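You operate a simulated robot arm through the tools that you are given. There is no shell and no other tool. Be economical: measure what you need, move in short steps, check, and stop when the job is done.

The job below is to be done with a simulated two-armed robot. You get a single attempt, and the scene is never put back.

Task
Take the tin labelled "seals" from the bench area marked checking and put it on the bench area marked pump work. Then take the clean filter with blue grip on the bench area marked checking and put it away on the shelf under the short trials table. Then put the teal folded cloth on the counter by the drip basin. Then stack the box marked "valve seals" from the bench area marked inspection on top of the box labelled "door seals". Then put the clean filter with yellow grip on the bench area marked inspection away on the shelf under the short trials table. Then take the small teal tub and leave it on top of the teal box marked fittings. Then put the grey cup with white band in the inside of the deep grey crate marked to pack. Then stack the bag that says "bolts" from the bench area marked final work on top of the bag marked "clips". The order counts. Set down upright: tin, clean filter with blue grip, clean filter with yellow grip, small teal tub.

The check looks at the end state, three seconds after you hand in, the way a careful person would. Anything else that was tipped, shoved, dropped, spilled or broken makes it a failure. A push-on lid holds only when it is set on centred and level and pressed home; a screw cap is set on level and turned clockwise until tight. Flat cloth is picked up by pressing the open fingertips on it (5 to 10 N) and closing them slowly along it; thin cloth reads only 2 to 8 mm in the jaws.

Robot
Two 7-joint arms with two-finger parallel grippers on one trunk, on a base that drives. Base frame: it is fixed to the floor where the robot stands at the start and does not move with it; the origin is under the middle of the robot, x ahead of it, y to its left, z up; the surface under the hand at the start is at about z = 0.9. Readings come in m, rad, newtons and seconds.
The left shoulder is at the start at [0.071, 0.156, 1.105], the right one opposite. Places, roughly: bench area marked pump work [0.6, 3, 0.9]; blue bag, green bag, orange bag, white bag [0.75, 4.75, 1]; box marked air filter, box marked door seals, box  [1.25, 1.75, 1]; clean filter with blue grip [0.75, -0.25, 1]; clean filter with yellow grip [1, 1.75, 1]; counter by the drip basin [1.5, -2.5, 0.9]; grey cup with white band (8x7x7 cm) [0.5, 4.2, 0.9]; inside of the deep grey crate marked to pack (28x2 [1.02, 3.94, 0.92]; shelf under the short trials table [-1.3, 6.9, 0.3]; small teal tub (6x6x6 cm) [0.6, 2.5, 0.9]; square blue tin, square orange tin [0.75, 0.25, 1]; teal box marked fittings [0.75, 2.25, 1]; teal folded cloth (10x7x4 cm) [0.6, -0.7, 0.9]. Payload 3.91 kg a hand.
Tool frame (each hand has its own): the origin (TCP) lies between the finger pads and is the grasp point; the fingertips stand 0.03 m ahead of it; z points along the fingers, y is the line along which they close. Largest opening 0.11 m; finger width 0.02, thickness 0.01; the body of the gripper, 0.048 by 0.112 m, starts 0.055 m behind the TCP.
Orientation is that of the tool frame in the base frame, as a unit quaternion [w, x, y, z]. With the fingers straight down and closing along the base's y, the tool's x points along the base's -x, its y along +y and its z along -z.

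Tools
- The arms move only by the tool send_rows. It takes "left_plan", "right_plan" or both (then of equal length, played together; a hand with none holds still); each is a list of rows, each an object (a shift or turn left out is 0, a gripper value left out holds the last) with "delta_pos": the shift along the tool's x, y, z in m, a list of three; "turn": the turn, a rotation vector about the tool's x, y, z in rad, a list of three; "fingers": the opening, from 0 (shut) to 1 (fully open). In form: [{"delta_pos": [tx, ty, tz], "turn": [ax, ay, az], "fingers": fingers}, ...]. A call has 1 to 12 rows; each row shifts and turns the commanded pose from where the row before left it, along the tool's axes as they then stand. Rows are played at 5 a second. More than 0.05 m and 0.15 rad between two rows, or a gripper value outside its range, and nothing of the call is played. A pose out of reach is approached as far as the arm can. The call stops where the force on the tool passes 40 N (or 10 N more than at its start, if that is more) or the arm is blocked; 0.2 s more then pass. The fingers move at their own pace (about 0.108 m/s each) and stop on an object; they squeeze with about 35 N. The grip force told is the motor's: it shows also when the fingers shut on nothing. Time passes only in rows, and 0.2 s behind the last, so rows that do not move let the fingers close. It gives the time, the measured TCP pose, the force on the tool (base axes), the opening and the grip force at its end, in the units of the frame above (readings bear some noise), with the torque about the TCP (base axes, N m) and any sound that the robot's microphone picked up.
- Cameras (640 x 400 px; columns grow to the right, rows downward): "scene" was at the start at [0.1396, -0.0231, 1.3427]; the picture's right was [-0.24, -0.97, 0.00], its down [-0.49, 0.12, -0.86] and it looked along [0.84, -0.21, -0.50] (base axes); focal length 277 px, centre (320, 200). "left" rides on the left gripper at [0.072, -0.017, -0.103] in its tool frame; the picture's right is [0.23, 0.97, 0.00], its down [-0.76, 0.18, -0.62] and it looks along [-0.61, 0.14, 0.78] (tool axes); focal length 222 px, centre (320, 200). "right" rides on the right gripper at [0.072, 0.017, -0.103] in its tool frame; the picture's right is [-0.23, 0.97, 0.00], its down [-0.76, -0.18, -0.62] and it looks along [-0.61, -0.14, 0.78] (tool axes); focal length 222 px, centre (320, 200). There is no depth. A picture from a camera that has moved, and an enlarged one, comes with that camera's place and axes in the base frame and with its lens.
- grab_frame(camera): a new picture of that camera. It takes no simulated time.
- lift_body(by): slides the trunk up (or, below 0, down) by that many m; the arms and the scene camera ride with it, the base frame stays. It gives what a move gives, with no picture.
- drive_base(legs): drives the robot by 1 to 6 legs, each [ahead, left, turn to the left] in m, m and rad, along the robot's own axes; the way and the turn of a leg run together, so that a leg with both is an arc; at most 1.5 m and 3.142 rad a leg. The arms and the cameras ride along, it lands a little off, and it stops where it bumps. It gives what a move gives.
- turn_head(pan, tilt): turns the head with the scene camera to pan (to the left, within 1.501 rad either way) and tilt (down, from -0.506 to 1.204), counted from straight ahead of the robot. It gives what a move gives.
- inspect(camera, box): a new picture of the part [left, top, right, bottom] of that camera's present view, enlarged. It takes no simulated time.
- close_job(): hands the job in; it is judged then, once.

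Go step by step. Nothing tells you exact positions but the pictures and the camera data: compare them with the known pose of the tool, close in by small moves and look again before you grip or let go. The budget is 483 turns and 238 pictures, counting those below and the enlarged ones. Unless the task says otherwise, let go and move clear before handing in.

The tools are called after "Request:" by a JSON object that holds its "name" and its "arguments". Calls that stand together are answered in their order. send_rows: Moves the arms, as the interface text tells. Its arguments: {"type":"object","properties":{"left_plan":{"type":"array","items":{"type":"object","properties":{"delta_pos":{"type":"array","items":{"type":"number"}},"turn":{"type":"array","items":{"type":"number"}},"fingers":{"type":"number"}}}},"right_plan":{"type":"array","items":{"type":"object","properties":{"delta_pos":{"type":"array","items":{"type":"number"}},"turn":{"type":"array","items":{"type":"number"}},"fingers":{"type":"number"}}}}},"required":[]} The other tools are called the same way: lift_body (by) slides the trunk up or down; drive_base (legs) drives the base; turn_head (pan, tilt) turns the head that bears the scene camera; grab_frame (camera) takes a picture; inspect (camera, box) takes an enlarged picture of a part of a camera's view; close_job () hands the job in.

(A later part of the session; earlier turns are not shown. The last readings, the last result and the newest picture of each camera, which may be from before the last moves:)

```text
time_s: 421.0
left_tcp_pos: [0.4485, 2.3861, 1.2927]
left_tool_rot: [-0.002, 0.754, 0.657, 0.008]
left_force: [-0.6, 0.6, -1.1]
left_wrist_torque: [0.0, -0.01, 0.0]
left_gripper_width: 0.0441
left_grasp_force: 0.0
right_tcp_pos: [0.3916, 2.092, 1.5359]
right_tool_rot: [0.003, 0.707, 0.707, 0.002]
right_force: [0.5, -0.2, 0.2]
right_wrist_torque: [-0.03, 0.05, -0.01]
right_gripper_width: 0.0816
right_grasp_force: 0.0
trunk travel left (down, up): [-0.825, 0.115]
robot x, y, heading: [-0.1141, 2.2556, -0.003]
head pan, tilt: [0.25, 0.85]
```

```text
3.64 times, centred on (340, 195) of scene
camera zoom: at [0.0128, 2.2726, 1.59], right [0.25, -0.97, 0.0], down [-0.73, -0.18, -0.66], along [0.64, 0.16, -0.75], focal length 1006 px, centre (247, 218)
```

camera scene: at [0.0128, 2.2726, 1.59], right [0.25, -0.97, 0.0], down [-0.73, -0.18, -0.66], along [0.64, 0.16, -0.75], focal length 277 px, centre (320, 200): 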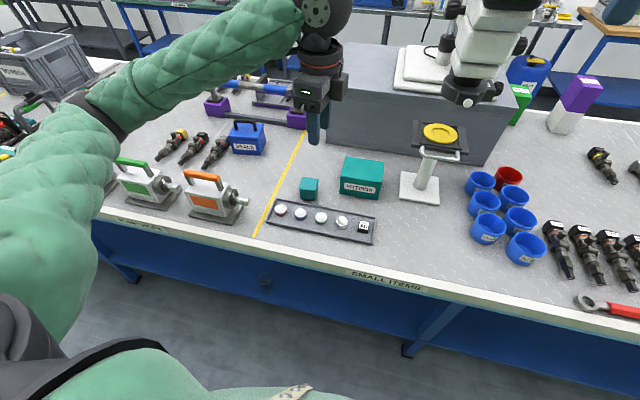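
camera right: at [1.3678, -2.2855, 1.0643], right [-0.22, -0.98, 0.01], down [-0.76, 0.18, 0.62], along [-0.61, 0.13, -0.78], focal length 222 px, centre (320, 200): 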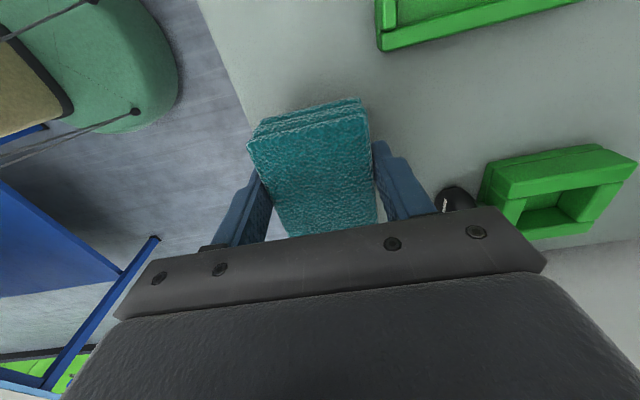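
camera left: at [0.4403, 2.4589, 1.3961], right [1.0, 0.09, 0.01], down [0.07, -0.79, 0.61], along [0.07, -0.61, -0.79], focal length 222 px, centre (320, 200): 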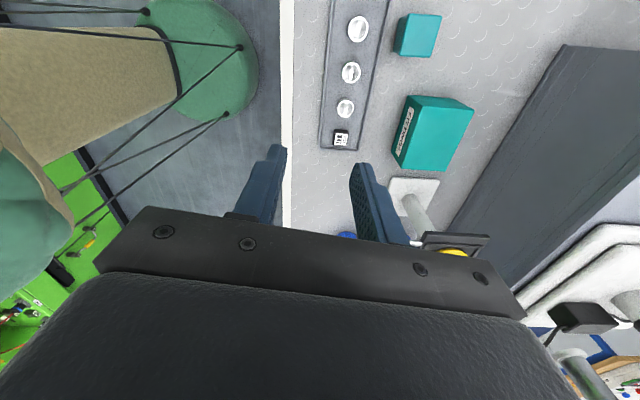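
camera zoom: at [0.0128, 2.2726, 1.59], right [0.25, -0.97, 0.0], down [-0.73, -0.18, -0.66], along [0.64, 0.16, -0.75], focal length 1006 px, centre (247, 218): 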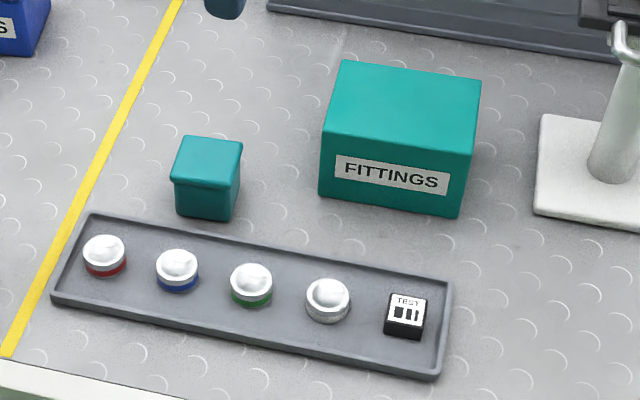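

The tub is a lidded 6 cm cube near [0.607,2.463]; I'll close along y, clear of the bearing tray. Rotate the left hand.

Request:
{"name": "send_rows", "arguments": {"left_plan": [{"turn": [0, 0, -0.15], "fingers": 0.9}, {"turn": [0, 0, -0.15]}, {"turn": [0, 0, -0.15]}, {"turn": [0, 0, -0.15]}, {"turn": [0, 0, -0.15]}, {"turn": [0, 0, -0.15]}, {"turn": [0, 0, -0.15]}, {"turn": [0, 0, -0.15]}, {"turn": [0, 0, -0.15]}, {"turn": [0, 0, -0.15]}, {"turn": [0, 0, -0.15]}, {"turn": [0, 0, -0.15]}]}}

Request:
{"name": "send_rows", "arguments": {"left_plan": [{"delta_pos": [-0.041, 0.0154, 0]}, {"delta_pos": [-0.041, 0.0154, 0]}, {"delta_pos": [-0.041, 0.0154, 0]}, {"delta_pos": [-0.041, 0.0154, 0]}, {}]}}

Request:
{"name": "lift_body", "arguments": {"by": -0.1}}

Request:
{"name": "grab_frame", "arguments": {"camera": "left"}}

Request:
{"name": "grab_frame", "arguments": {"camera": "scene"}}

```text
time_s: 423.6
left_tcp_pos: [0.4488, 2.3853, 1.2926]
left_tool_rot: [0.007, -0.048, 0.999, 0.005]
left_force: [-0.1, -0.5, -0.9]
left_wrist_torque: [0.03, 0.06, -0.01]
left_gripper_width: 0.0991
left_grasp_force: 0.0
right_tcp_pos: [0.3903, 2.0919, 1.5366]
right_tool_rot: [0.004, 0.707, 0.707, 0.002]
right_force: [0.3, 0.7, -0.2]
right_wrist_torque: [-0.03, -0.01, -0.03]
right_gripper_width: 0.0813
right_grasp_force: 0.1
trunk travel left (down, up): [-0.825, 0.115]
robot x, y, heading: [-0.1176, 2.2584, 0.001]
head pan, tilt: [0.25, 0.85]
```

```text
time_s: 424.8
left_tcp_pos: [0.6041, 2.4618, 1.2961]
left_tool_rot: [0.007, -0.046, 0.999, 0.006]
left_force: [-0.5, 0.9, 0.3]
left_wrist_torque: [0.0, 0.02, 0.0]
left_gripper_width: 0.099
left_grasp_force: 0.1
right_tcp_pos: [0.3901, 2.0927, 1.5371]
right_tool_rot: [0.004, 0.707, 0.707, 0.003]
right_force: [1.0, -0.5, 0.3]
right_wrist_torque: [0.04, -0.01, 0.01]
right_gripper_width: 0.0812
right_grasp_force: 0.0
trunk travel left (down, up): [-0.825, 0.115]
robot x, y, heading: [-0.1177, 2.253, 0.001]
head pan, tilt: [0.25, 0.85]
```

```text
time_s: 426.1
left_tcp_pos: [0.6034, 2.4621, 1.1966]
left_tool_rot: [0.006, -0.046, 0.999, 0.006]
left_force: [0.3, -0.9, -0.4]
left_wrist_torque: [-0.01, 0.02, 0.0]
left_gripper_width: 0.0987
left_grasp_force: 0.0
right_tcp_pos: [0.3902, 2.0919, 1.4362]
right_tool_rot: [0.004, 0.707, 0.707, 0.003]
right_force: [-0.6, -0.2, -0.1]
right_wrist_torque: [0.0, 0.02, 0.01]
right_gripper_width: 0.0815
right_grasp_force: 0.1
trunk travel left (down, up): [-0.725, 0.215]
robot x, y, heading: [-0.1173, 2.2543, -0.003]
head pan, tilt: [0.25, 0.85]
```

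```text
109 pictures are left
camera left: at [0.531, 2.4376, 1.2977], right [-0.32, 0.95, 0.01], down [0.73, 0.24, 0.64], along [0.6, 0.21, -0.77], focal length 222 px, centre (320, 200)
```

left: 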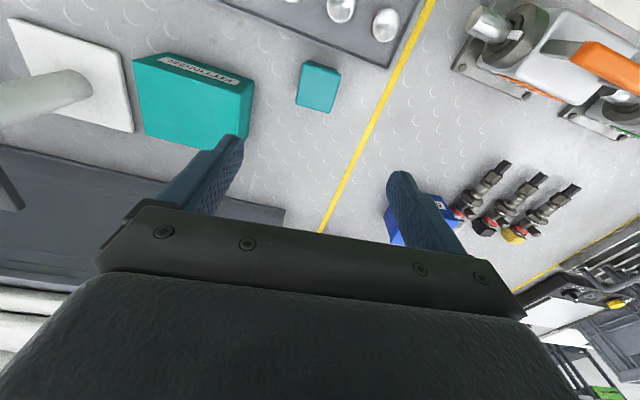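

```text
108 pictures are left
camera scene: at [0.0112, 2.2726, 1.4903], right [0.25, -0.97, 0.0], down [-0.73, -0.18, -0.66], along [0.64, 0.16, -0.75], focal length 277 px, centre (320, 200)
```

scene: 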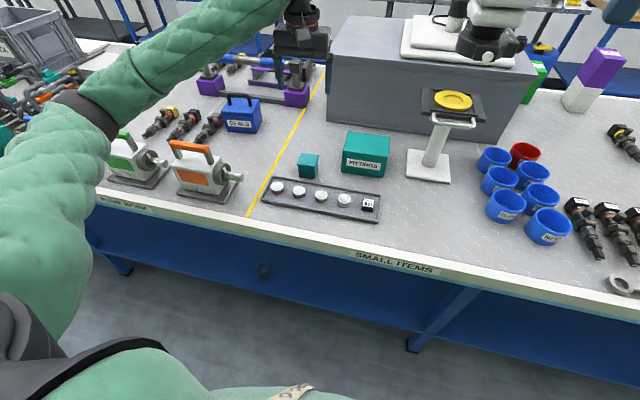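

The alignment over the tub is good. I'll raise the trunk slightly for elbow clearance over the pumps and descend.

Request:
{"name": "lift_body", "arguments": {"by": 0.06}}

Request:
{"name": "send_rows", "arguments": {"left_plan": [{"delta_pos": [0.003, -0.002, 0.04], "turn": [0, 0, -0.04]}, {"delta_pos": [0, 0, 0.045]}, {"delta_pos": [0, 0, 0.045]}, {"delta_pos": [0, 0, 0.045]}, {"delta_pos": [0, 0, 0.045]}, {"delta_pos": [0, 0, 0.03]}, {}]}}

Request:
{"name": "grab_frame", "arguments": {"camera": "left"}}

Request:
{"name": "grab_frame", "arguments": {"camera": "scene"}}

```text
time_s: 427.1
left_tcp_pos: [0.6038, 2.4612, 1.2557]
left_tool_rot: [0.006, -0.046, 0.999, 0.007]
left_force: [0.4, 0.3, -0.7]
left_wrist_torque: [0.01, -0.01, 0.02]
left_gripper_width: 0.0991
left_grasp_force: 0.2
right_tcp_pos: [0.3911, 2.0927, 1.4976]
right_tool_rot: [0.004, 0.707, 0.707, 0.002]
right_force: [-0.1, -0.4, -0.3]
right_wrist_torque: [-0.04, 0.01, -0.02]
right_gripper_width: 0.0815
right_grasp_force: 0.0
trunk travel left (down, up): [-0.785, 0.155]
robot x, y, heading: [-0.1163, 2.2523, -0.0]
head pan, tilt: [0.25, 0.85]
```

```text
time_s: 428.7
left_tcp_pos: [0.6056, 2.4638, 1.0069]
left_tool_rot: [0.007, -0.066, 0.998, 0.006]
left_force: [-0.9, -0.7, 0.8]
left_wrist_torque: [0.02, -0.03, -0.04]
left_gripper_width: 0.0987
left_grasp_force: 0.1
right_tcp_pos: [0.3906, 2.0918, 1.4963]
right_tool_rot: [0.004, 0.707, 0.707, 0.002]
right_force: [-0.5, 0.1, -0.1]
right_wrist_torque: [0.02, 0.0, -0.02]
right_gripper_width: 0.0812
right_grasp_force: 0.1
trunk travel left (down, up): [-0.785, 0.155]
robot x, y, heading: [-0.1149, 2.2555, 0.0]
head pan, tilt: [0.25, 0.85]
```

```text
107 pictures are left
camera left: at [0.5339, 2.4359, 1.108], right [-0.35, 0.94, 0.01], down [0.72, 0.27, 0.64], along [0.59, 0.23, -0.77], focal length 222 px, centre (320, 200)
```

left: 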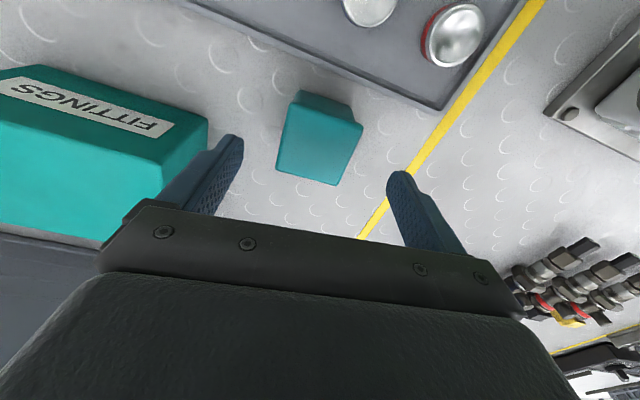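

```text
106 pictures are left
camera scene: at [0.0115, 2.2725, 1.5501], right [0.25, -0.97, 0.0], down [-0.73, -0.18, -0.66], along [0.64, 0.16, -0.75], focal length 277 px, centre (320, 200)
```

scene: 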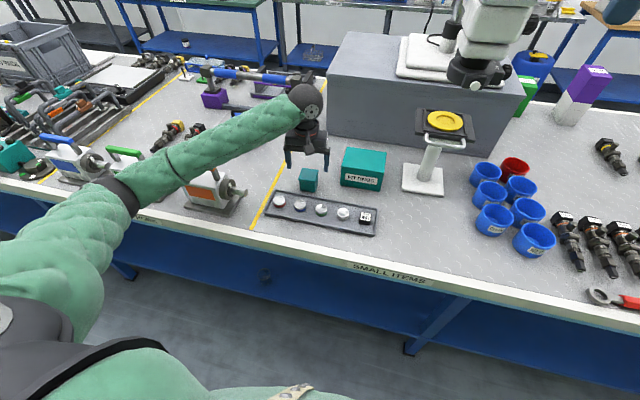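

Centred. Lower and grip the tub.

Request:
{"name": "send_rows", "arguments": {"left_plan": [{"delta_pos": [0, 0, 0.035]}, {"delta_pos": [0, 0, 0.034]}, {}, {"fingers": 0.5}, {"fingers": 0}, {}, {}]}}

Request:
{"name": "grab_frame", "arguments": {"camera": "left"}}

```text
time_s: 430.3
left_tcp_pos: [0.6033, 2.4646, 0.9366]
left_tool_rot: [0.006, -0.066, 0.998, 0.006]
left_force: [-0.1, 0.8, -0.8]
left_wrist_torque: [-0.01, 0.02, -0.02]
left_gripper_width: 0.056
left_grasp_force: 34.5
right_tcp_pos: [0.3893, 2.0928, 1.4962]
right_tool_rot: [0.004, 0.707, 0.707, 0.003]
right_force: [0.2, -0.4, -0.5]
right_wrist_torque: [0.02, 0.02, 0.01]
right_gripper_width: 0.0814
right_grasp_force: 0.0
trunk travel left (down, up): [-0.785, 0.155]
robot x, y, heading: [-0.1169, 2.2558, -0.004]
head pan, tilt: [0.25, 0.85]
```

```text
105 pictures are left
camera left: at [0.5334, 2.4372, 1.0383], right [-0.35, 0.94, 0.01], down [0.72, 0.27, 0.64], along [0.59, 0.23, -0.77], focal length 222 px, centre (320, 200)
```

left: 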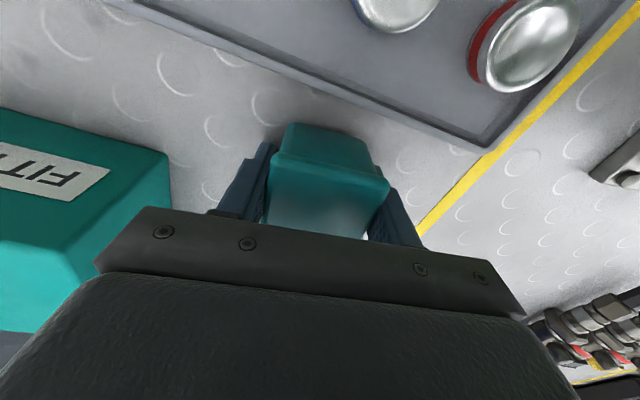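

Gripped (56 mm). Lift and move over the FITTINGS box, staying clear of the microscope.

Request:
{"name": "send_rows", "arguments": {"left_plan": [{"delta_pos": [0, 0, -0.045]}, {"delta_pos": [0, 0, -0.045]}, {"delta_pos": [0, 0, -0.035]}, {"delta_pos": [-0.0192, -0.0396, 0]}, {"delta_pos": [-0.0192, -0.0396, 0]}, {}]}}

Request:
{"name": "inspect", "arguments": {"camera": "scene", "box": [250, 40, 500, 220]}}

```text
time_s: 431.7
left_tcp_pos: [0.6507, 2.3909, 1.0628]
left_tool_rot: [0.007, -0.066, 0.998, 0.005]
left_force: [-1.0, -0.2, -0.8]
left_wrist_torque: [-0.04, -0.01, 0.02]
left_gripper_width: 0.056
left_grasp_force: 34.7
right_tcp_pos: [0.3898, 2.0938, 1.4967]
right_tool_rot: [0.004, 0.707, 0.707, 0.002]
right_force: [-0.1, 0.8, 0.1]
right_wrist_torque: [-0.03, -0.02, 0.03]
right_gripper_width: 0.0817
right_grasp_force: 0.0
trunk travel left (down, up): [-0.785, 0.155]
robot x, y, heading: [-0.1156, 2.2558, -0.001]
head pan, tilt: [0.25, 0.85]
```

```text
2.22 times, centred on (375, 130) of scene
camera zoom: at [0.0106, 2.2744, 1.5502], right [0.25, -0.97, 0.0], down [-0.73, -0.19, -0.66], along [0.64, 0.16, -0.75], focal length 615 px, centre (198, 356)
```

zoom: 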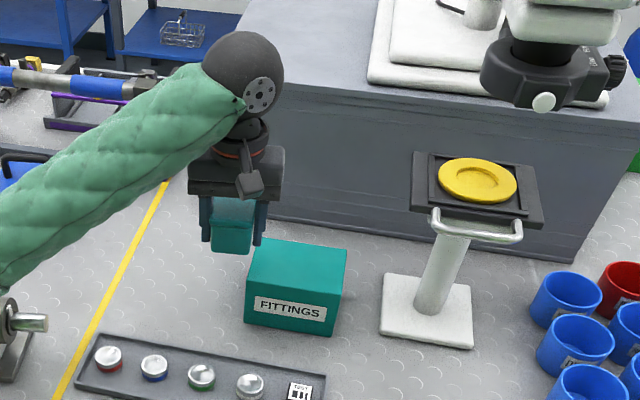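

Request:
{"name": "send_rows", "arguments": {"left_plan": [{"delta_pos": [-0.0192, -0.0396, 0]}, {"delta_pos": [-0.0192, -0.0396, 0]}, {}]}}

Request:
{"name": "inspect", "arguments": {"camera": "scene", "box": [280, 80, 440, 200]}}

Request:
{"name": "grab_frame", "arguments": {"camera": "left"}}

```text
time_s: 432.5
left_tcp_pos: [0.6984, 2.3177, 1.0619]
left_tool_rot: [0.007, -0.066, 0.998, 0.006]
left_force: [-0.4, 0.6, -1.3]
left_wrist_torque: [-0.01, 0.0, 0.03]
left_gripper_width: 0.0557
left_grasp_force: 35.3
right_tcp_pos: [0.3889, 2.0938, 1.4965]
right_tool_rot: [0.003, 0.707, 0.707, 0.002]
right_force: [-0.7, -0.8, 0.0]
right_wrist_torque: [-0.02, -0.02, 0.01]
right_gripper_width: 0.0815
right_grasp_force: 0.2
trunk travel left (down, up): [-0.785, 0.155]
robot x, y, heading: [-0.1183, 2.2548, 0.001]
head pan, tilt: [0.25, 0.85]
```

```text
3.33 times, centred on (360, 140) of scene
camera zoom: at [0.011, 2.274, 1.5502], right [0.25, -0.97, 0.0], down [-0.73, -0.19, -0.66], along [0.64, 0.16, -0.75], focal length 923 px, centre (187, 400)
```

zoom: 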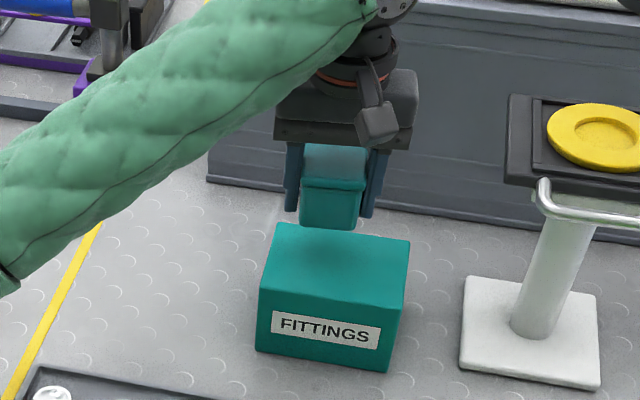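

```text
102 pictures are left
camera left: at [0.627, 2.2907, 1.1634], right [-0.35, 0.94, 0.01], down [0.72, 0.27, 0.64], along [0.59, 0.23, -0.77], focal length 222 px, centre (320, 200)
```

left: 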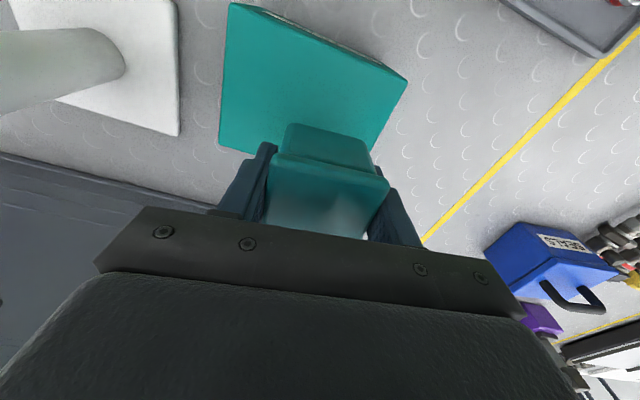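

Tub is over the box top. Lower to contact.

Request:
{"name": "send_rows", "arguments": {"left_plan": [{"delta_pos": [0.003, 0, 0.03]}, {"delta_pos": [0, 0, 0.01]}, {"delta_pos": [0, 0, 0.004]}, {}]}}

Request:
{"name": "inspect", "arguments": {"camera": "scene", "box": [290, 90, 410, 190]}}

```text
time_s: 433.5
left_tcp_pos: [0.6968, 2.3167, 1.0187]
left_tool_rot: [0.007, -0.067, 0.998, 0.006]
left_force: [1.8, 2.7, 12.1]
left_wrist_torque: [-0.11, 0.14, -0.09]
left_gripper_width: 0.056
left_grasp_force: 35.0
right_tcp_pos: [0.3888, 2.0931, 1.4967]
right_tool_rot: [0.003, 0.707, 0.708, 0.003]
right_force: [-0.3, 0.7, -0.1]
right_wrist_torque: [0.0, 0.01, 0.0]
right_gripper_width: 0.0812
right_grasp_force: 0.0
trunk travel left (down, up): [-0.785, 0.155]
robot x, y, heading: [-0.1159, 2.2554, 0.003]
head pan, tilt: [0.25, 0.85]
```

```text
4.00 times, centred on (350, 140) of scene
camera zoom: at [0.0108, 2.2729, 1.5504], right [0.25, -0.97, 0.0], down [-0.73, -0.18, -0.66], along [0.64, 0.16, -0.75], focal length 1107 px, centre (200, 440)
```

zoom: 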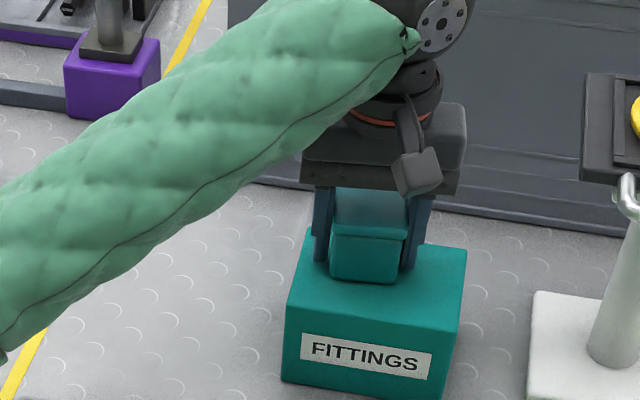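

Contact at 12 N. Release and rise.

Request:
{"name": "send_rows", "arguments": {"left_plan": [{"fingers": 0.6}, {"fingers": 0.8}, {}, {"delta_pos": [0, 0, -0.03]}, {"delta_pos": [0, 0, -0.045]}, {"delta_pos": [0.02, 0.0, -0.04]}, {"delta_pos": [0.045, 0.0, 0]}, {"delta_pos": [0.045, 0.0, 0]}, {"delta_pos": [0.045, 0.0, 0]}, {}]}}

Request:
{"name": "inspect", "arguments": {"camera": "scene", "box": [260, 40, 480, 220]}}

```text
time_s: 435.7
left_tcp_pos: [0.542, 2.2949, 1.1286]
left_tool_rot: [0.006, -0.066, 0.998, 0.007]
left_force: [-0.4, -0.6, 0.1]
left_wrist_torque: [-0.02, 0.0, -0.03]
left_gripper_width: 0.0877
left_grasp_force: 0.1
right_tcp_pos: [0.3911, 2.0921, 1.4954]
right_tool_rot: [0.003, 0.707, 0.707, 0.002]
right_force: [-0.4, -0.6, -1.3]
right_wrist_torque: [0.02, 0.03, 0.01]
right_gripper_width: 0.0814
right_grasp_force: 0.1
trunk travel left (down, up): [-0.785, 0.155]
robot x, y, heading: [-0.1139, 2.2575, 0.002]
head pan, tilt: [0.25, 0.85]
```

```text
2.22 times, centred on (370, 130) of scene
camera zoom: at [0.0123, 2.2726, 1.5501], right [0.25, -0.97, 0.0], down [-0.73, -0.18, -0.66], along [0.64, 0.16, -0.75], focal length 615 px, centre (209, 356)
```

zoom: 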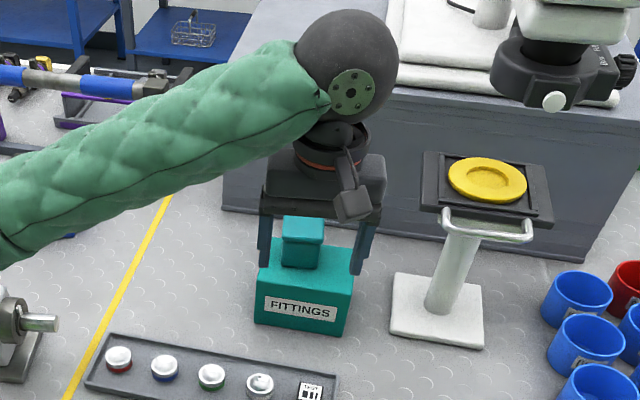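

The tub sits on FITTINGS. Next the grey cup near [0.55,4.25]; back off and drive to y≈4.0.

Request:
{"name": "drive_base", "arguments": {"legs": [[-0.3, 0, 0], [0, 1.0, 0], [0, 0.75, 0]]}}

Request:
{"name": "turn_head", "arguments": {"pan": 0.3, "tilt": 0.55}}

Request:
{"name": "grab_frame", "arguments": {"camera": "scene"}}

```text
time_s: 446.2
left_tcp_pos: [0.2423, 4.0524, 1.1284]
left_tool_rot: [0.007, -0.068, 0.998, 0.006]
left_force: [0.1, -0.4, -0.1]
left_wrist_torque: [0.03, 0.0, 0.01]
left_gripper_width: 0.0882
left_grasp_force: 0.0
right_tcp_pos: [0.0917, 3.8501, 1.4961]
right_tool_rot: [0.003, 0.706, 0.708, 0.003]
right_force: [0.3, 0.5, -0.4]
right_wrist_torque: [0.01, 0.01, -0.02]
right_gripper_width: 0.0815
right_grasp_force: 0.2
trunk travel left (down, up): [-0.785, 0.155]
robot x, y, heading: [-0.414, 4.011, 0.003]
head pan, tilt: [0.25, 0.85]
```

```text
time_s: 447.0
left_tcp_pos: [0.2421, 4.0515, 1.1292]
left_tool_rot: [0.006, -0.067, 0.998, 0.007]
left_force: [-0.8, 0.0, -0.2]
left_wrist_torque: [0.02, -0.01, 0.0]
left_gripper_width: 0.0879
left_grasp_force: 0.1
right_tcp_pos: [0.0913, 3.8492, 1.4963]
right_tool_rot: [0.004, 0.706, 0.708, 0.003]
right_force: [0.0, 0.6, -0.9]
right_wrist_torque: [-0.01, -0.01, -0.02]
right_gripper_width: 0.0816
right_grasp_force: 0.1
trunk travel left (down, up): [-0.785, 0.155]
robot x, y, heading: [-0.416, 4.0094, 0.002]
head pan, tilt: [0.3, 0.55]
```

```text
99 pictures are left
camera scene: at [-0.2775, 4.0359, 1.5755], right [0.3, -0.95, 0.0], down [-0.5, -0.16, -0.85], along [0.81, 0.25, -0.52], focal length 277 px, centre (320, 200)
```

scene: 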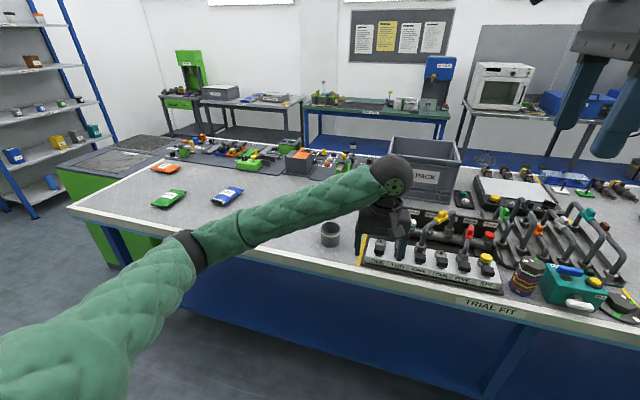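

Cup is near [0.51,4.24]. Raise the hand a bit, shift left 0.15 m and drive in.

Request:
{"name": "send_rows", "arguments": {"left_plan": [{"delta_pos": [0, 0, -0.04]}, {"delta_pos": [0, 0, -0.04]}, {}]}}

Request:
{"name": "drive_base", "arguments": {"legs": [[0, 0.15, 0], [0.28, 0, 0]]}}

Request:
{"name": "turn_head", "arguments": {"pan": 0.2, "tilt": 0.8}}

Request:
{"name": "grab_frame", "arguments": {"camera": "scene"}}

Request:
{"name": "grab_frame", "arguments": {"camera": "left"}}

```text
time_s: 447.8
left_tcp_pos: [0.2434, 4.0513, 1.2094]
left_tool_rot: [0.007, -0.067, 0.998, 0.007]
left_force: [0.0, -0.4, -0.2]
left_wrist_torque: [0.02, 0.0, -0.04]
left_gripper_width: 0.0878
left_grasp_force: 0.1
right_tcp_pos: [0.0921, 3.8495, 1.4964]
right_tool_rot: [0.003, 0.706, 0.708, 0.003]
right_force: [0.6, 0.1, -0.1]
right_wrist_torque: [-0.02, 0.03, 0.0]
right_gripper_width: 0.0816
right_grasp_force: 0.1
trunk travel left (down, up): [-0.785, 0.155]
robot x, y, heading: [-0.4141, 4.0103, 0.005]
head pan, tilt: [0.3, 0.55]
```

```text
time_s: 450.7
left_tcp_pos: [0.5217, 4.1982, 1.2098]
left_tool_rot: [0.007, -0.067, 0.998, 0.007]
left_force: [-0.7, -0.5, -0.1]
left_wrist_torque: [-0.01, -0.03, -0.01]
left_gripper_width: 0.088
left_grasp_force: 0.2
right_tcp_pos: [0.3671, 3.9946, 1.4975]
right_tool_rot: [0.004, 0.707, 0.707, 0.003]
right_force: [0.5, -0.3, 0.4]
right_wrist_torque: [0.0, -0.03, 0.02]
right_gripper_width: 0.0815
right_grasp_force: 0.1
trunk travel left (down, up): [-0.785, 0.155]
robot x, y, heading: [-0.1329, 4.156, -0.002]
head pan, tilt: [0.3, 0.55]
```

```text
time_s: 451.5
left_tcp_pos: [0.5218, 4.197, 1.2071]
left_tool_rot: [0.007, -0.066, 0.998, 0.006]
left_force: [0.1, 0.3, -0.5]
left_wrist_torque: [0.01, 0.01, 0.01]
left_gripper_width: 0.088
left_grasp_force: 0.1
right_tcp_pos: [0.3707, 3.9954, 1.4961]
right_tool_rot: [0.004, 0.707, 0.707, 0.004]
right_force: [0.5, 0.1, -0.1]
right_wrist_torque: [0.01, 0.0, -0.04]
right_gripper_width: 0.0815
right_grasp_force: 0.1
trunk travel left (down, up): [-0.785, 0.155]
robot x, y, heading: [-0.1369, 4.158, -0.001]
head pan, tilt: [0.201, 0.799]
```

```text
98 pictures are left
camera scene: at [-0.0054, 4.1722, 1.5541], right [0.2, -0.98, 0.0], down [-0.7, -0.14, -0.7], along [0.68, 0.14, -0.72], focal length 277 px, centre (320, 200)
```

scene: 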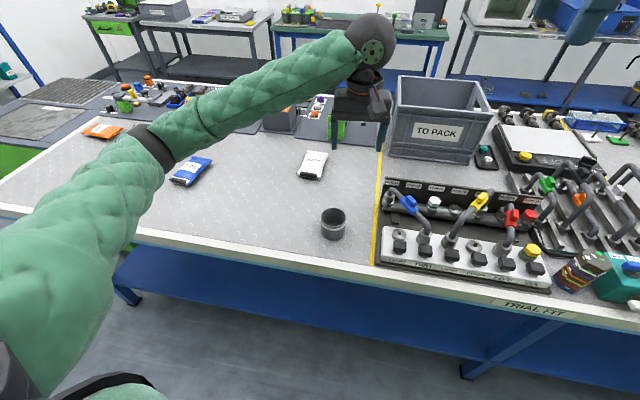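

```text
97 pictures are left
camera left: at [0.4505, 4.1697, 1.3094], right [-0.35, 0.93, 0.01], down [0.72, 0.27, 0.64], along [0.59, 0.23, -0.77], focal length 222 px, centre (320, 200)
```

left: 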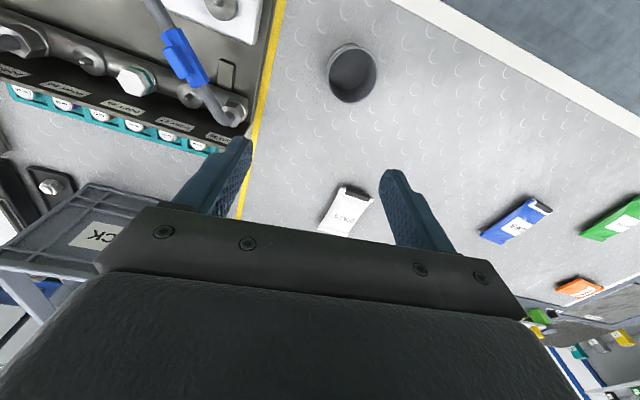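

Cup centre ≈[0.493,4.237]. Align above it and descend part-way.

Request:
{"name": "send_rows", "arguments": {"left_plan": [{"delta_pos": [0.0235, 0.0435, 0], "fingers": 1}, {"delta_pos": [0, 0, 0.045]}, {"delta_pos": [0, 0, 0.045]}, {"delta_pos": [0, 0, 0.045]}, {"delta_pos": [0, 0, 0.03]}, {}]}}

Request:
{"name": "grab_frame", "arguments": {"camera": "left"}}

Request:
{"name": "inspect", "arguments": {"camera": "scene", "box": [240, 120, 440, 270]}}

```text
time_s: 452.9
left_tcp_pos: [0.4959, 4.2381, 1.0435]
left_tool_rot: [0.007, -0.066, 0.998, 0.005]
left_force: [0.3, -0.3, 0.2]
left_wrist_torque: [0.03, 0.0, 0.0]
left_gripper_width: 0.11
left_grasp_force: 0.0
right_tcp_pos: [0.3694, 3.9964, 1.4965]
right_tool_rot: [0.004, 0.707, 0.707, 0.002]
right_force: [-0.4, -0.8, 0.8]
right_wrist_torque: [-0.02, 0.0, -0.01]
right_gripper_width: 0.0812
right_grasp_force: 0.1
trunk travel left (down, up): [-0.785, 0.155]
robot x, y, heading: [-0.1413, 4.16, -0.005]
head pan, tilt: [0.201, 0.799]
```

```text
96 pictures are left
camera left: at [0.4244, 4.2113, 1.144], right [-0.35, 0.93, 0.01], down [0.72, 0.27, 0.64], along [0.59, 0.23, -0.77], focal length 222 px, centre (320, 200)
```

left: 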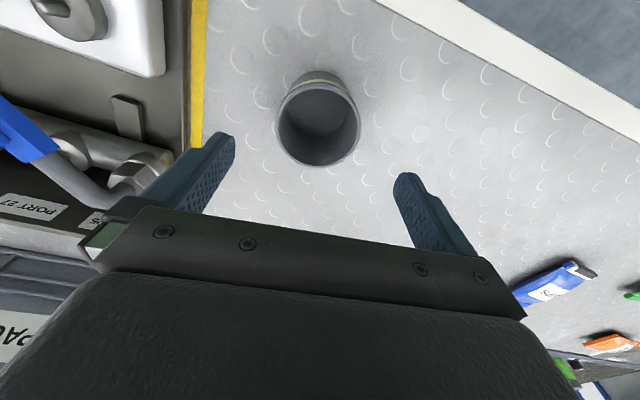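

```text
2.67 times, centred on (340, 195) of scene
camera zoom: at [-0.0068, 4.1722, 1.5542], right [0.2, -0.98, 0.0], down [-0.7, -0.14, -0.7], along [0.68, 0.14, -0.72], focal length 738 px, centre (267, 213)
```

zoom: 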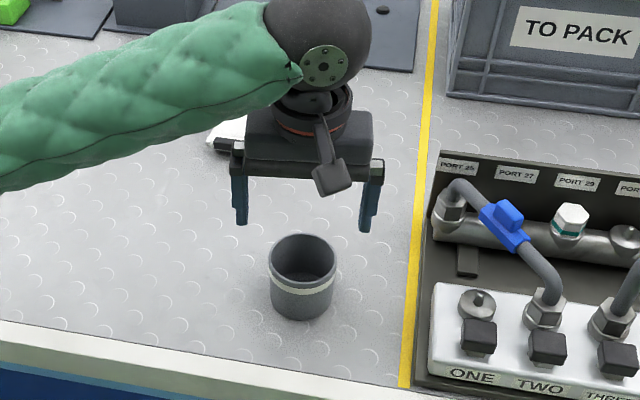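

Slight correction toward me, then descend and grip.

Request:
{"name": "send_rows", "arguments": {"left_plan": [{"delta_pos": [0.01, -0.001, 0.03]}, {"delta_pos": [0, 0, 0.04]}, {"delta_pos": [0, 0, 0.033]}, {}, {"fingers": 0.6}, {"fingers": 0}, {}, {}]}}

Request:
{"name": "grab_frame", "arguments": {"camera": "left"}}

Request:
{"name": "inspect", "arguments": {"camera": "scene", "box": [240, 120, 440, 270]}}

```text
time_s: 454.7
left_tcp_pos: [0.4856, 4.237, 0.9392]
left_tool_rot: [0.007, -0.066, 0.998, 0.007]
left_force: [0.6, 0.1, 0.1]
left_wrist_torque: [0.05, 0.02, 0.0]
left_gripper_width: 0.0682
left_grasp_force: 35.4
right_tcp_pos: [0.3694, 3.996, 1.4961]
right_tool_rot: [0.004, 0.707, 0.707, 0.003]
right_force: [-0.8, -0.3, 0.5]
right_wrist_torque: [-0.03, 0.03, -0.02]
right_gripper_width: 0.0812
right_grasp_force: 0.0
trunk travel left (down, up): [-0.785, 0.155]
robot x, y, heading: [-0.1364, 4.1569, -0.001]
head pan, tilt: [0.201, 0.799]
```

```text
94 pictures are left
camera left: at [0.4139, 4.2102, 1.0407], right [-0.35, 0.93, 0.01], down [0.72, 0.27, 0.64], along [0.59, 0.23, -0.77], focal length 222 px, centre (320, 200)
```

left: 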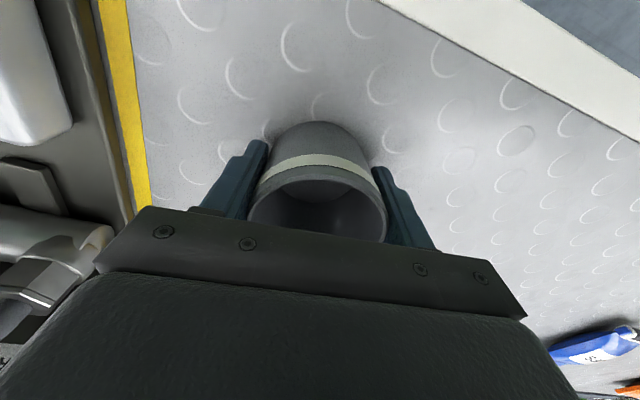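

```text
2.67 times, centred on (340, 195) of scene
camera zoom: at [-0.0064, 4.1722, 1.5541], right [0.2, -0.98, 0.0], down [-0.7, -0.14, -0.7], along [0.68, 0.14, -0.72], focal length 738 px, centre (267, 213)
```

zoom: 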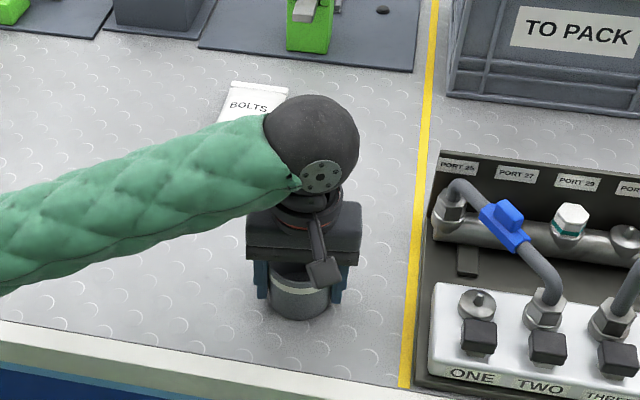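

Cup gripped (68 mm). The crate is deep, so I'll place it from the back aisle where reach is comfortable. Lift, back off and drive round.

Request:
{"name": "send_rows", "arguments": {"left_plan": [{"delta_pos": [0, 0, -0.045]}, {"delta_pos": [0, 0, -0.045]}, {"delta_pos": [0, 0, -0.045]}, {"delta_pos": [0, 0, -0.045]}, {"delta_pos": [0, 0, -0.045]}, {"delta_pos": [0, 0, -0.045]}, {}]}}

Request:
{"name": "drive_base", "arguments": {"legs": [[-0.3, 0, 0], [0, 1.25, 0], [0, 1.2, 0], [0.5, 0, 0]]}}

```text
time_s: 456.3
left_tcp_pos: [0.4801, 4.2337, 1.2089]
left_tool_rot: [0.007, -0.067, 0.998, 0.007]
left_force: [-0.2, -0.6, 0.0]
left_wrist_torque: [0.07, -0.01, 0.03]
left_gripper_width: 0.0679
left_grasp_force: 35.2
right_tcp_pos: [0.3698, 3.9952, 1.4966]
right_tool_rot: [0.003, 0.707, 0.707, 0.002]
right_force: [-0.3, -0.2, -0.1]
right_wrist_torque: [0.0, 0.0, 0.01]
right_gripper_width: 0.0814
right_grasp_force: 0.1
trunk travel left (down, up): [-0.785, 0.155]
robot x, y, heading: [-0.1396, 4.1607, 0.002]
head pan, tilt: [0.201, 0.799]
```

```text
time_s: 472.4
left_tcp_pos: [0.7048, 6.64, 1.2103]
left_tool_rot: [0.007, -0.056, 0.998, 0.006]
left_force: [-1.0, -0.5, -0.4]
left_wrist_torque: [0.0, -0.02, 0.01]
left_gripper_width: 0.0676
left_grasp_force: 34.9
right_tcp_pos: [0.5891, 6.4047, 1.4962]
right_tool_rot: [0.003, 0.714, 0.7, 0.003]
right_force: [0.5, -0.3, 0.6]
right_wrist_torque: [-0.02, 0.01, 0.02]
right_gripper_width: 0.0812
right_grasp_force: 0.2
trunk travel left (down, up): [-0.785, 0.155]
robot x, y, heading: [0.0847, 6.5789, -0.021]
head pan, tilt: [0.201, 0.799]
```

Turn right (away from the cabinet) to face −x, then reverse to the back aisle.

Request:
{"name": "drive_base", "arguments": {"legs": [[0, 0, -3.12], [-1.0, 0, 0], [-0.95, 0, 0]]}}

Request:
{"name": "drive_base", "arguments": {"legs": [[0, 1.3, 0], [0, 1.1, 0]]}}

Request:
{"name": "turn_head", "arguments": {"pan": 0.2, "tilt": 0.6}}

Request:
{"name": "grab_frame", "arguments": {"camera": "scene"}}

```text
time_s: 489.4
left_tcp_pos: [1.4387, 6.5714, 1.2084]
left_tool_rot: [0.007, 0.996, 0.088, -0.007]
left_force: [-0.4, 0.3, -0.6]
left_wrist_torque: [0.02, 0.03, 0.01]
left_gripper_width: 0.0675
left_grasp_force: 35.3
right_tcp_pos: [1.5406, 6.8127, 1.496]
right_tool_rot: [0.003, 0.722, -0.692, -0.004]
right_force: [0.4, 0.0, 0.4]
right_wrist_torque: [0.01, -0.03, 0.0]
right_gripper_width: 0.0814
right_grasp_force: 0.1
trunk travel left (down, up): [-0.785, 0.155]
robot x, y, heading: [2.0542, 6.6728, -3.103]
head pan, tilt: [0.201, 0.799]
```

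```text
time_s: 501.2
left_tcp_pos: [1.4626, 4.181, 1.2085]
left_tool_rot: [0.006, 0.998, 0.066, -0.006]
left_force: [-0.2, 1.1, -1.0]
left_wrist_torque: [-0.01, 0.01, 0.0]
left_gripper_width: 0.0673
left_grasp_force: 35.3
right_tcp_pos: [1.5752, 4.4198, 1.4962]
right_tool_rot: [-0.002, -0.707, 0.707, 0.003]
right_force: [-0.1, -0.6, -0.1]
right_wrist_torque: [-0.01, -0.01, 0.0]
right_gripper_width: 0.0813
right_grasp_force: 0.0
trunk travel left (down, up): [-0.785, 0.155]
robot x, y, heading: [2.0813, 4.2579, 3.14]
head pan, tilt: [0.201, 0.799]
```

```text
time_s: 501.9
left_tcp_pos: [1.4623, 4.1819, 1.2094]
left_tool_rot: [0.006, 0.998, 0.067, -0.006]
left_force: [0.5, -0.2, 0.1]
left_wrist_torque: [0.03, -0.01, 0.05]
left_gripper_width: 0.0673
left_grasp_force: 34.7
right_tcp_pos: [1.5754, 4.4197, 1.4966]
right_tool_rot: [0.003, 0.708, -0.707, -0.003]
right_force: [-0.9, 1.0, -0.5]
right_wrist_torque: [0.04, 0.0, 0.01]
right_gripper_width: 0.0812
right_grasp_force: 0.2
trunk travel left (down, up): [-0.785, 0.155]
robot x, y, heading: [2.084, 4.256, 3.141]
head pan, tilt: [0.201, 0.6]
```

```text
92 pictures are left
camera scene: at [1.9447, 4.2381, 1.571], right [-0.2, 0.98, 0.0], down [0.55, 0.11, -0.82], along [-0.81, -0.16, -0.57], focal length 277 px, centre (320, 200)
```

scene: 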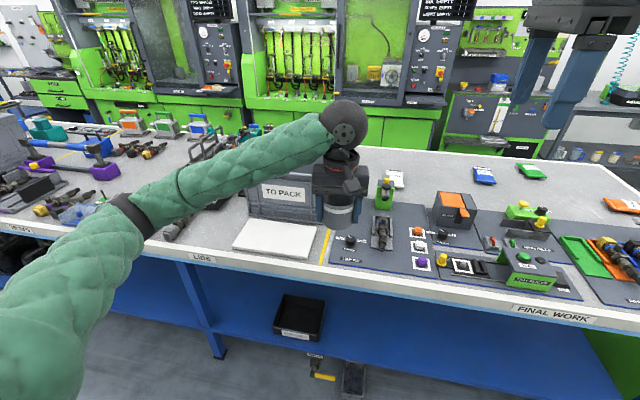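

Crate is just ahead-left. Drive forward 0.2 m and look from the wrist camera and scene.

Request:
{"name": "drive_base", "arguments": {"legs": [[0.2, 0.1, 0]]}}

Request:
{"name": "turn_head", "arguments": {"pan": 0.3, "tilt": 0.75}}

Request:
{"name": "grab_frame", "arguments": {"camera": "scene"}}

Request:
{"name": "grab_frame", "arguments": {"camera": "left"}}

```text
time_s: 503.6
left_tcp_pos: [1.2637, 4.0801, 1.2084]
left_tool_rot: [0.006, 0.998, 0.068, -0.006]
left_force: [0.7, 0.3, 0.0]
left_wrist_torque: [0.01, -0.01, -0.04]
left_gripper_width: 0.0672
left_grasp_force: 35.3
right_tcp_pos: [1.3751, 4.3189, 1.4964]
right_tool_rot: [0.002, 0.708, -0.706, -0.003]
right_force: [0.1, 0.0, 0.6]
right_wrist_torque: [-0.01, -0.03, -0.03]
right_gripper_width: 0.0814
right_grasp_force: 0.0
trunk travel left (down, up): [-0.785, 0.155]
robot x, y, heading: [1.8802, 4.1569, -3.14]
head pan, tilt: [0.201, 0.6]
```

```text
time_s: 504.3
left_tcp_pos: [1.2623, 4.0804, 1.2079]
left_tool_rot: [0.005, 0.998, 0.067, -0.006]
left_force: [0.0, -0.1, -1.0]
left_wrist_torque: [0.0, -0.01, 0.0]
left_gripper_width: 0.0673
left_grasp_force: 34.6
right_tcp_pos: [1.3724, 4.3168, 1.4959]
right_tool_rot: [0.002, 0.709, -0.706, -0.003]
right_force: [0.1, -0.2, 1.0]
right_wrist_torque: [0.05, -0.01, 0.01]
right_gripper_width: 0.0814
right_grasp_force: 0.0
trunk travel left (down, up): [-0.785, 0.155]
robot x, y, heading: [1.8818, 4.1552, -3.142]
head pan, tilt: [0.3, 0.75]
```

```text
91 pictures are left
camera scene: at [1.7516, 4.1311, 1.558], right [-0.3, 0.95, 0.0], down [0.65, 0.2, -0.73], along [-0.7, -0.22, -0.68], focal length 277 px, centre (320, 200)
```

scene: 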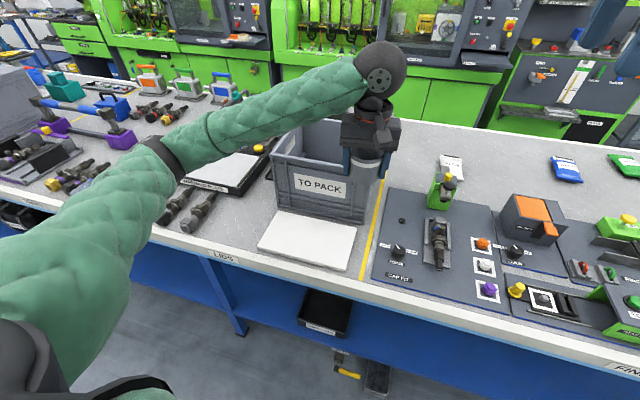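

```text
90 pictures are left
camera left: at [1.3324, 4.1086, 1.3094], right [0.36, -0.93, 0.01], down [-0.72, -0.27, 0.63], along [-0.59, -0.23, -0.77], focal length 222 px, centre (320, 200)
```

left: 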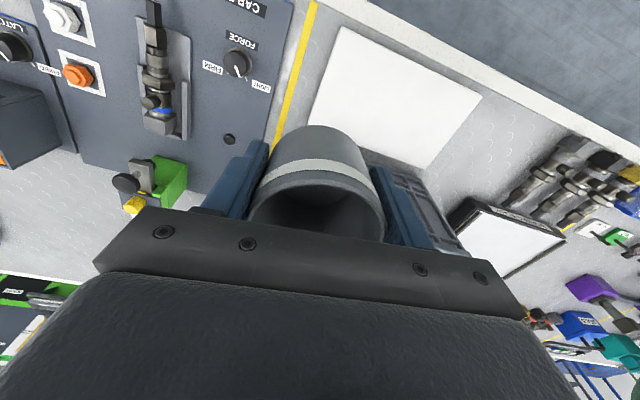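

Crate spans about x 0.92–1.145, y 3.79–4.07, rim z≈1.10. Move the cup over its centre.

Request:
{"name": "send_rows", "arguments": {"left_plan": [{"delta_pos": [-0.0398, 0.0182, 0]}, {"delta_pos": [-0.0398, 0.0182, 0]}, {"delta_pos": [-0.0398, 0.0182, 0]}, {"delta_pos": [-0.0398, 0.0182, 0]}, {"delta_pos": [-0.0398, 0.0182, 0]}, {"delta_pos": [-0.0398, 0.0182, 0]}, {}]}}

Request:
{"name": "grab_frame", "arguments": {"camera": "scene"}}

Request:
{"name": "grab_frame", "arguments": {"camera": "left"}}

```text
time_s: 505.9
left_tcp_pos: [1.0418, 3.9402, 1.2124]
left_tool_rot: [0.006, 0.998, 0.067, -0.007]
left_force: [-0.2, -0.1, -1.1]
left_wrist_torque: [-0.02, 0.02, 0.03]
left_gripper_width: 0.0675
left_grasp_force: 35.0
right_tcp_pos: [1.3754, 4.3188, 1.4972]
right_tool_rot: [0.002, 0.708, -0.706, -0.003]
right_force: [0.3, -0.5, 0.3]
right_wrist_torque: [0.0, 0.0, -0.02]
right_gripper_width: 0.0815
right_grasp_force: 0.0
trunk travel left (down, up): [-0.785, 0.155]
robot x, y, heading: [1.8822, 4.1581, -3.141]
head pan, tilt: [0.3, 0.75]
```

```text
89 pictures are left
camera scene: at [1.7534, 4.1316, 1.5582], right [-0.3, 0.95, 0.0], down [0.65, 0.2, -0.73], along [-0.7, -0.22, -0.68], focal length 277 px, centre (320, 200)
```

scene: 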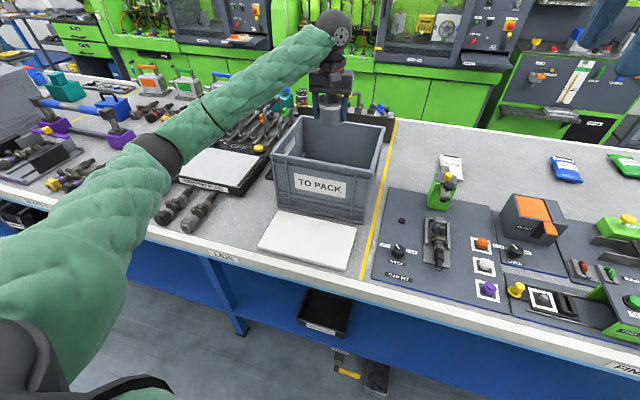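

```text
88 pictures are left
camera left: at [1.1112, 3.9688, 1.3136], right [0.36, -0.93, 0.01], down [-0.72, -0.27, 0.64], along [-0.59, -0.23, -0.77], focal length 222 px, centre (320, 200)
```

left: 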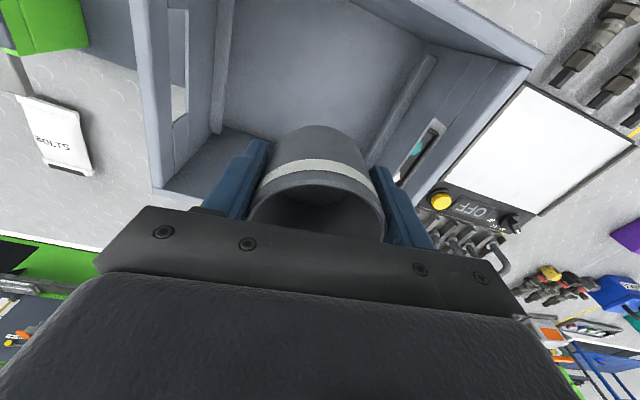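

I'll move the cup 2.5 cm deeper (so the wrist camera clears the near wall) and raise the trunk 0.1 m so the forearm clears the rim, then lower in stages.

Request:
{"name": "lift_body", "arguments": {"by": 0.1}}

Request:
{"name": "send_rows", "arguments": {"left_plan": [{"delta_pos": [-0.025, 0, 0.02]}, {"delta_pos": [0, 0, 0.045]}, {"delta_pos": [0, 0, 0.045]}, {"delta_pos": [0, 0, 0.045]}, {}]}}

Request:
{"name": "grab_frame", "arguments": {"camera": "scene"}}

Request:
{"name": "grab_frame", "arguments": {"camera": "left"}}

```text
time_s: 507.2
left_tcp_pos: [1.0411, 3.9418, 1.3113]
left_tool_rot: [0.007, 0.998, 0.068, -0.006]
left_force: [-0.1, 0.3, -0.1]
left_wrist_torque: [-0.03, -0.02, 0.01]
left_gripper_width: 0.0673
left_grasp_force: 34.5
right_tcp_pos: [1.3757, 4.319, 1.5963]
right_tool_rot: [0.002, 0.708, -0.706, -0.004]
right_force: [0.0, -0.6, 0.0]
right_wrist_torque: [0.04, -0.02, -0.03]
right_gripper_width: 0.0814
right_grasp_force: 0.0
trunk travel left (down, up): [-0.885, 0.055]
robot x, y, heading: [1.8817, 4.1573, -3.138]
head pan, tilt: [0.3, 0.75]
```

```text
time_s: 508.4
left_tcp_pos: [1.0168, 3.9344, 1.1574]
left_tool_rot: [0.006, 0.998, 0.069, -0.007]
left_force: [0.2, 0.0, -0.7]
left_wrist_torque: [0.01, 0.06, 0.0]
left_gripper_width: 0.0675
left_grasp_force: 35.7
right_tcp_pos: [1.3749, 4.3181, 1.5958]
right_tool_rot: [0.003, 0.709, -0.705, -0.004]
right_force: [0.2, -0.2, 0.3]
right_wrist_torque: [-0.01, -0.01, 0.01]
right_gripper_width: 0.0812
right_grasp_force: 0.0
trunk travel left (down, up): [-0.885, 0.055]
robot x, y, heading: [1.8787, 4.1576, -3.136]
head pan, tilt: [0.3, 0.75]
```

```text
87 pictures are left
camera scene: at [1.7531, 4.1315, 1.6582], right [-0.3, 0.95, 0.0], down [0.65, 0.2, -0.73], along [-0.7, -0.22, -0.68], focal length 277 px, centre (320, 200)
```

scene: 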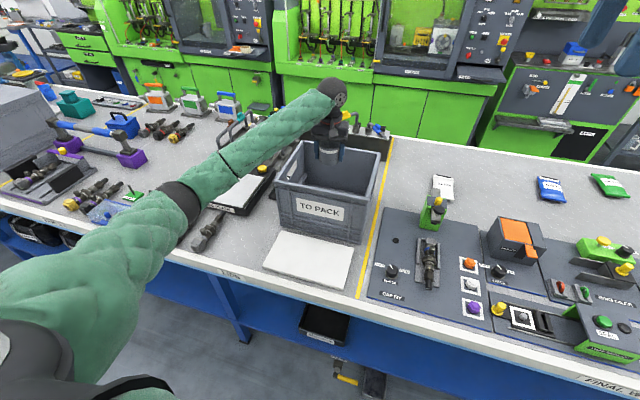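

```text
86 pictures are left
camera left: at [1.0864, 3.9627, 1.2583], right [0.36, -0.93, 0.01], down [-0.72, -0.27, 0.64], along [-0.59, -0.23, -0.77], focal length 222 px, centre (320, 200)
```

left: 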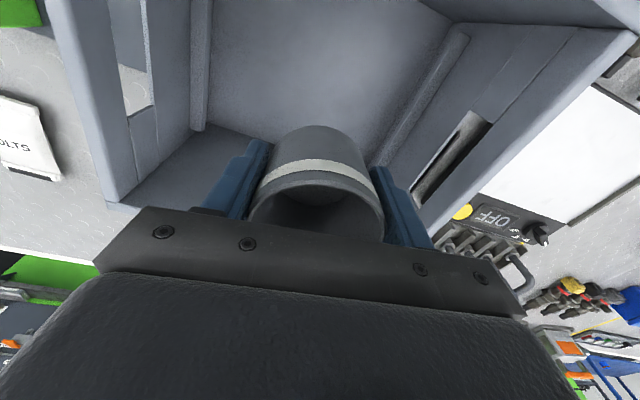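

Continue lowering in two steps and check the forearm against the rim.

Request:
{"name": "send_rows", "arguments": {"left_plan": [{"delta_pos": [0, 0, 0.045]}, {"delta_pos": [0, 0, 0.04]}, {}]}}

Request:
{"name": "inspect", "arguments": {"camera": "scene", "box": [160, 70, 400, 270]}}

```text
time_s: 509.2
left_tcp_pos: [1.0154, 3.9321, 1.071]
left_tool_rot: [0.007, 0.998, 0.069, -0.007]
left_force: [0.2, -0.6, -0.4]
left_wrist_torque: [0.01, 0.0, 0.0]
left_gripper_width: 0.0674
left_grasp_force: 34.7
right_tcp_pos: [1.3753, 4.3182, 1.5962]
right_tool_rot: [0.003, 0.709, -0.705, -0.003]
right_force: [0.6, -0.7, -0.7]
right_wrist_torque: [0.01, -0.02, -0.02]
right_gripper_width: 0.0815
right_grasp_force: 0.0
trunk travel left (down, up): [-0.885, 0.055]
robot x, y, heading: [1.8813, 4.1585, -3.138]
head pan, tilt: [0.3, 0.75]
```

```text
2.00 times, centred on (280, 170) of scene
camera zoom: at [1.7536, 4.1318, 1.6582], right [-0.3, 0.95, 0.0], down [0.65, 0.2, -0.73], along [-0.7, -0.22, -0.68], focal length 554 px, centre (400, 260)
```

zoom: 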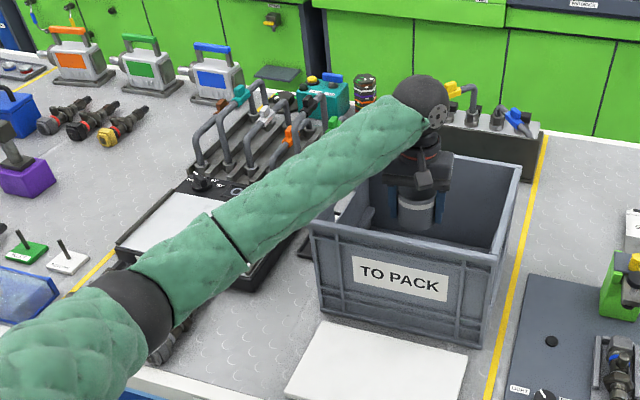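

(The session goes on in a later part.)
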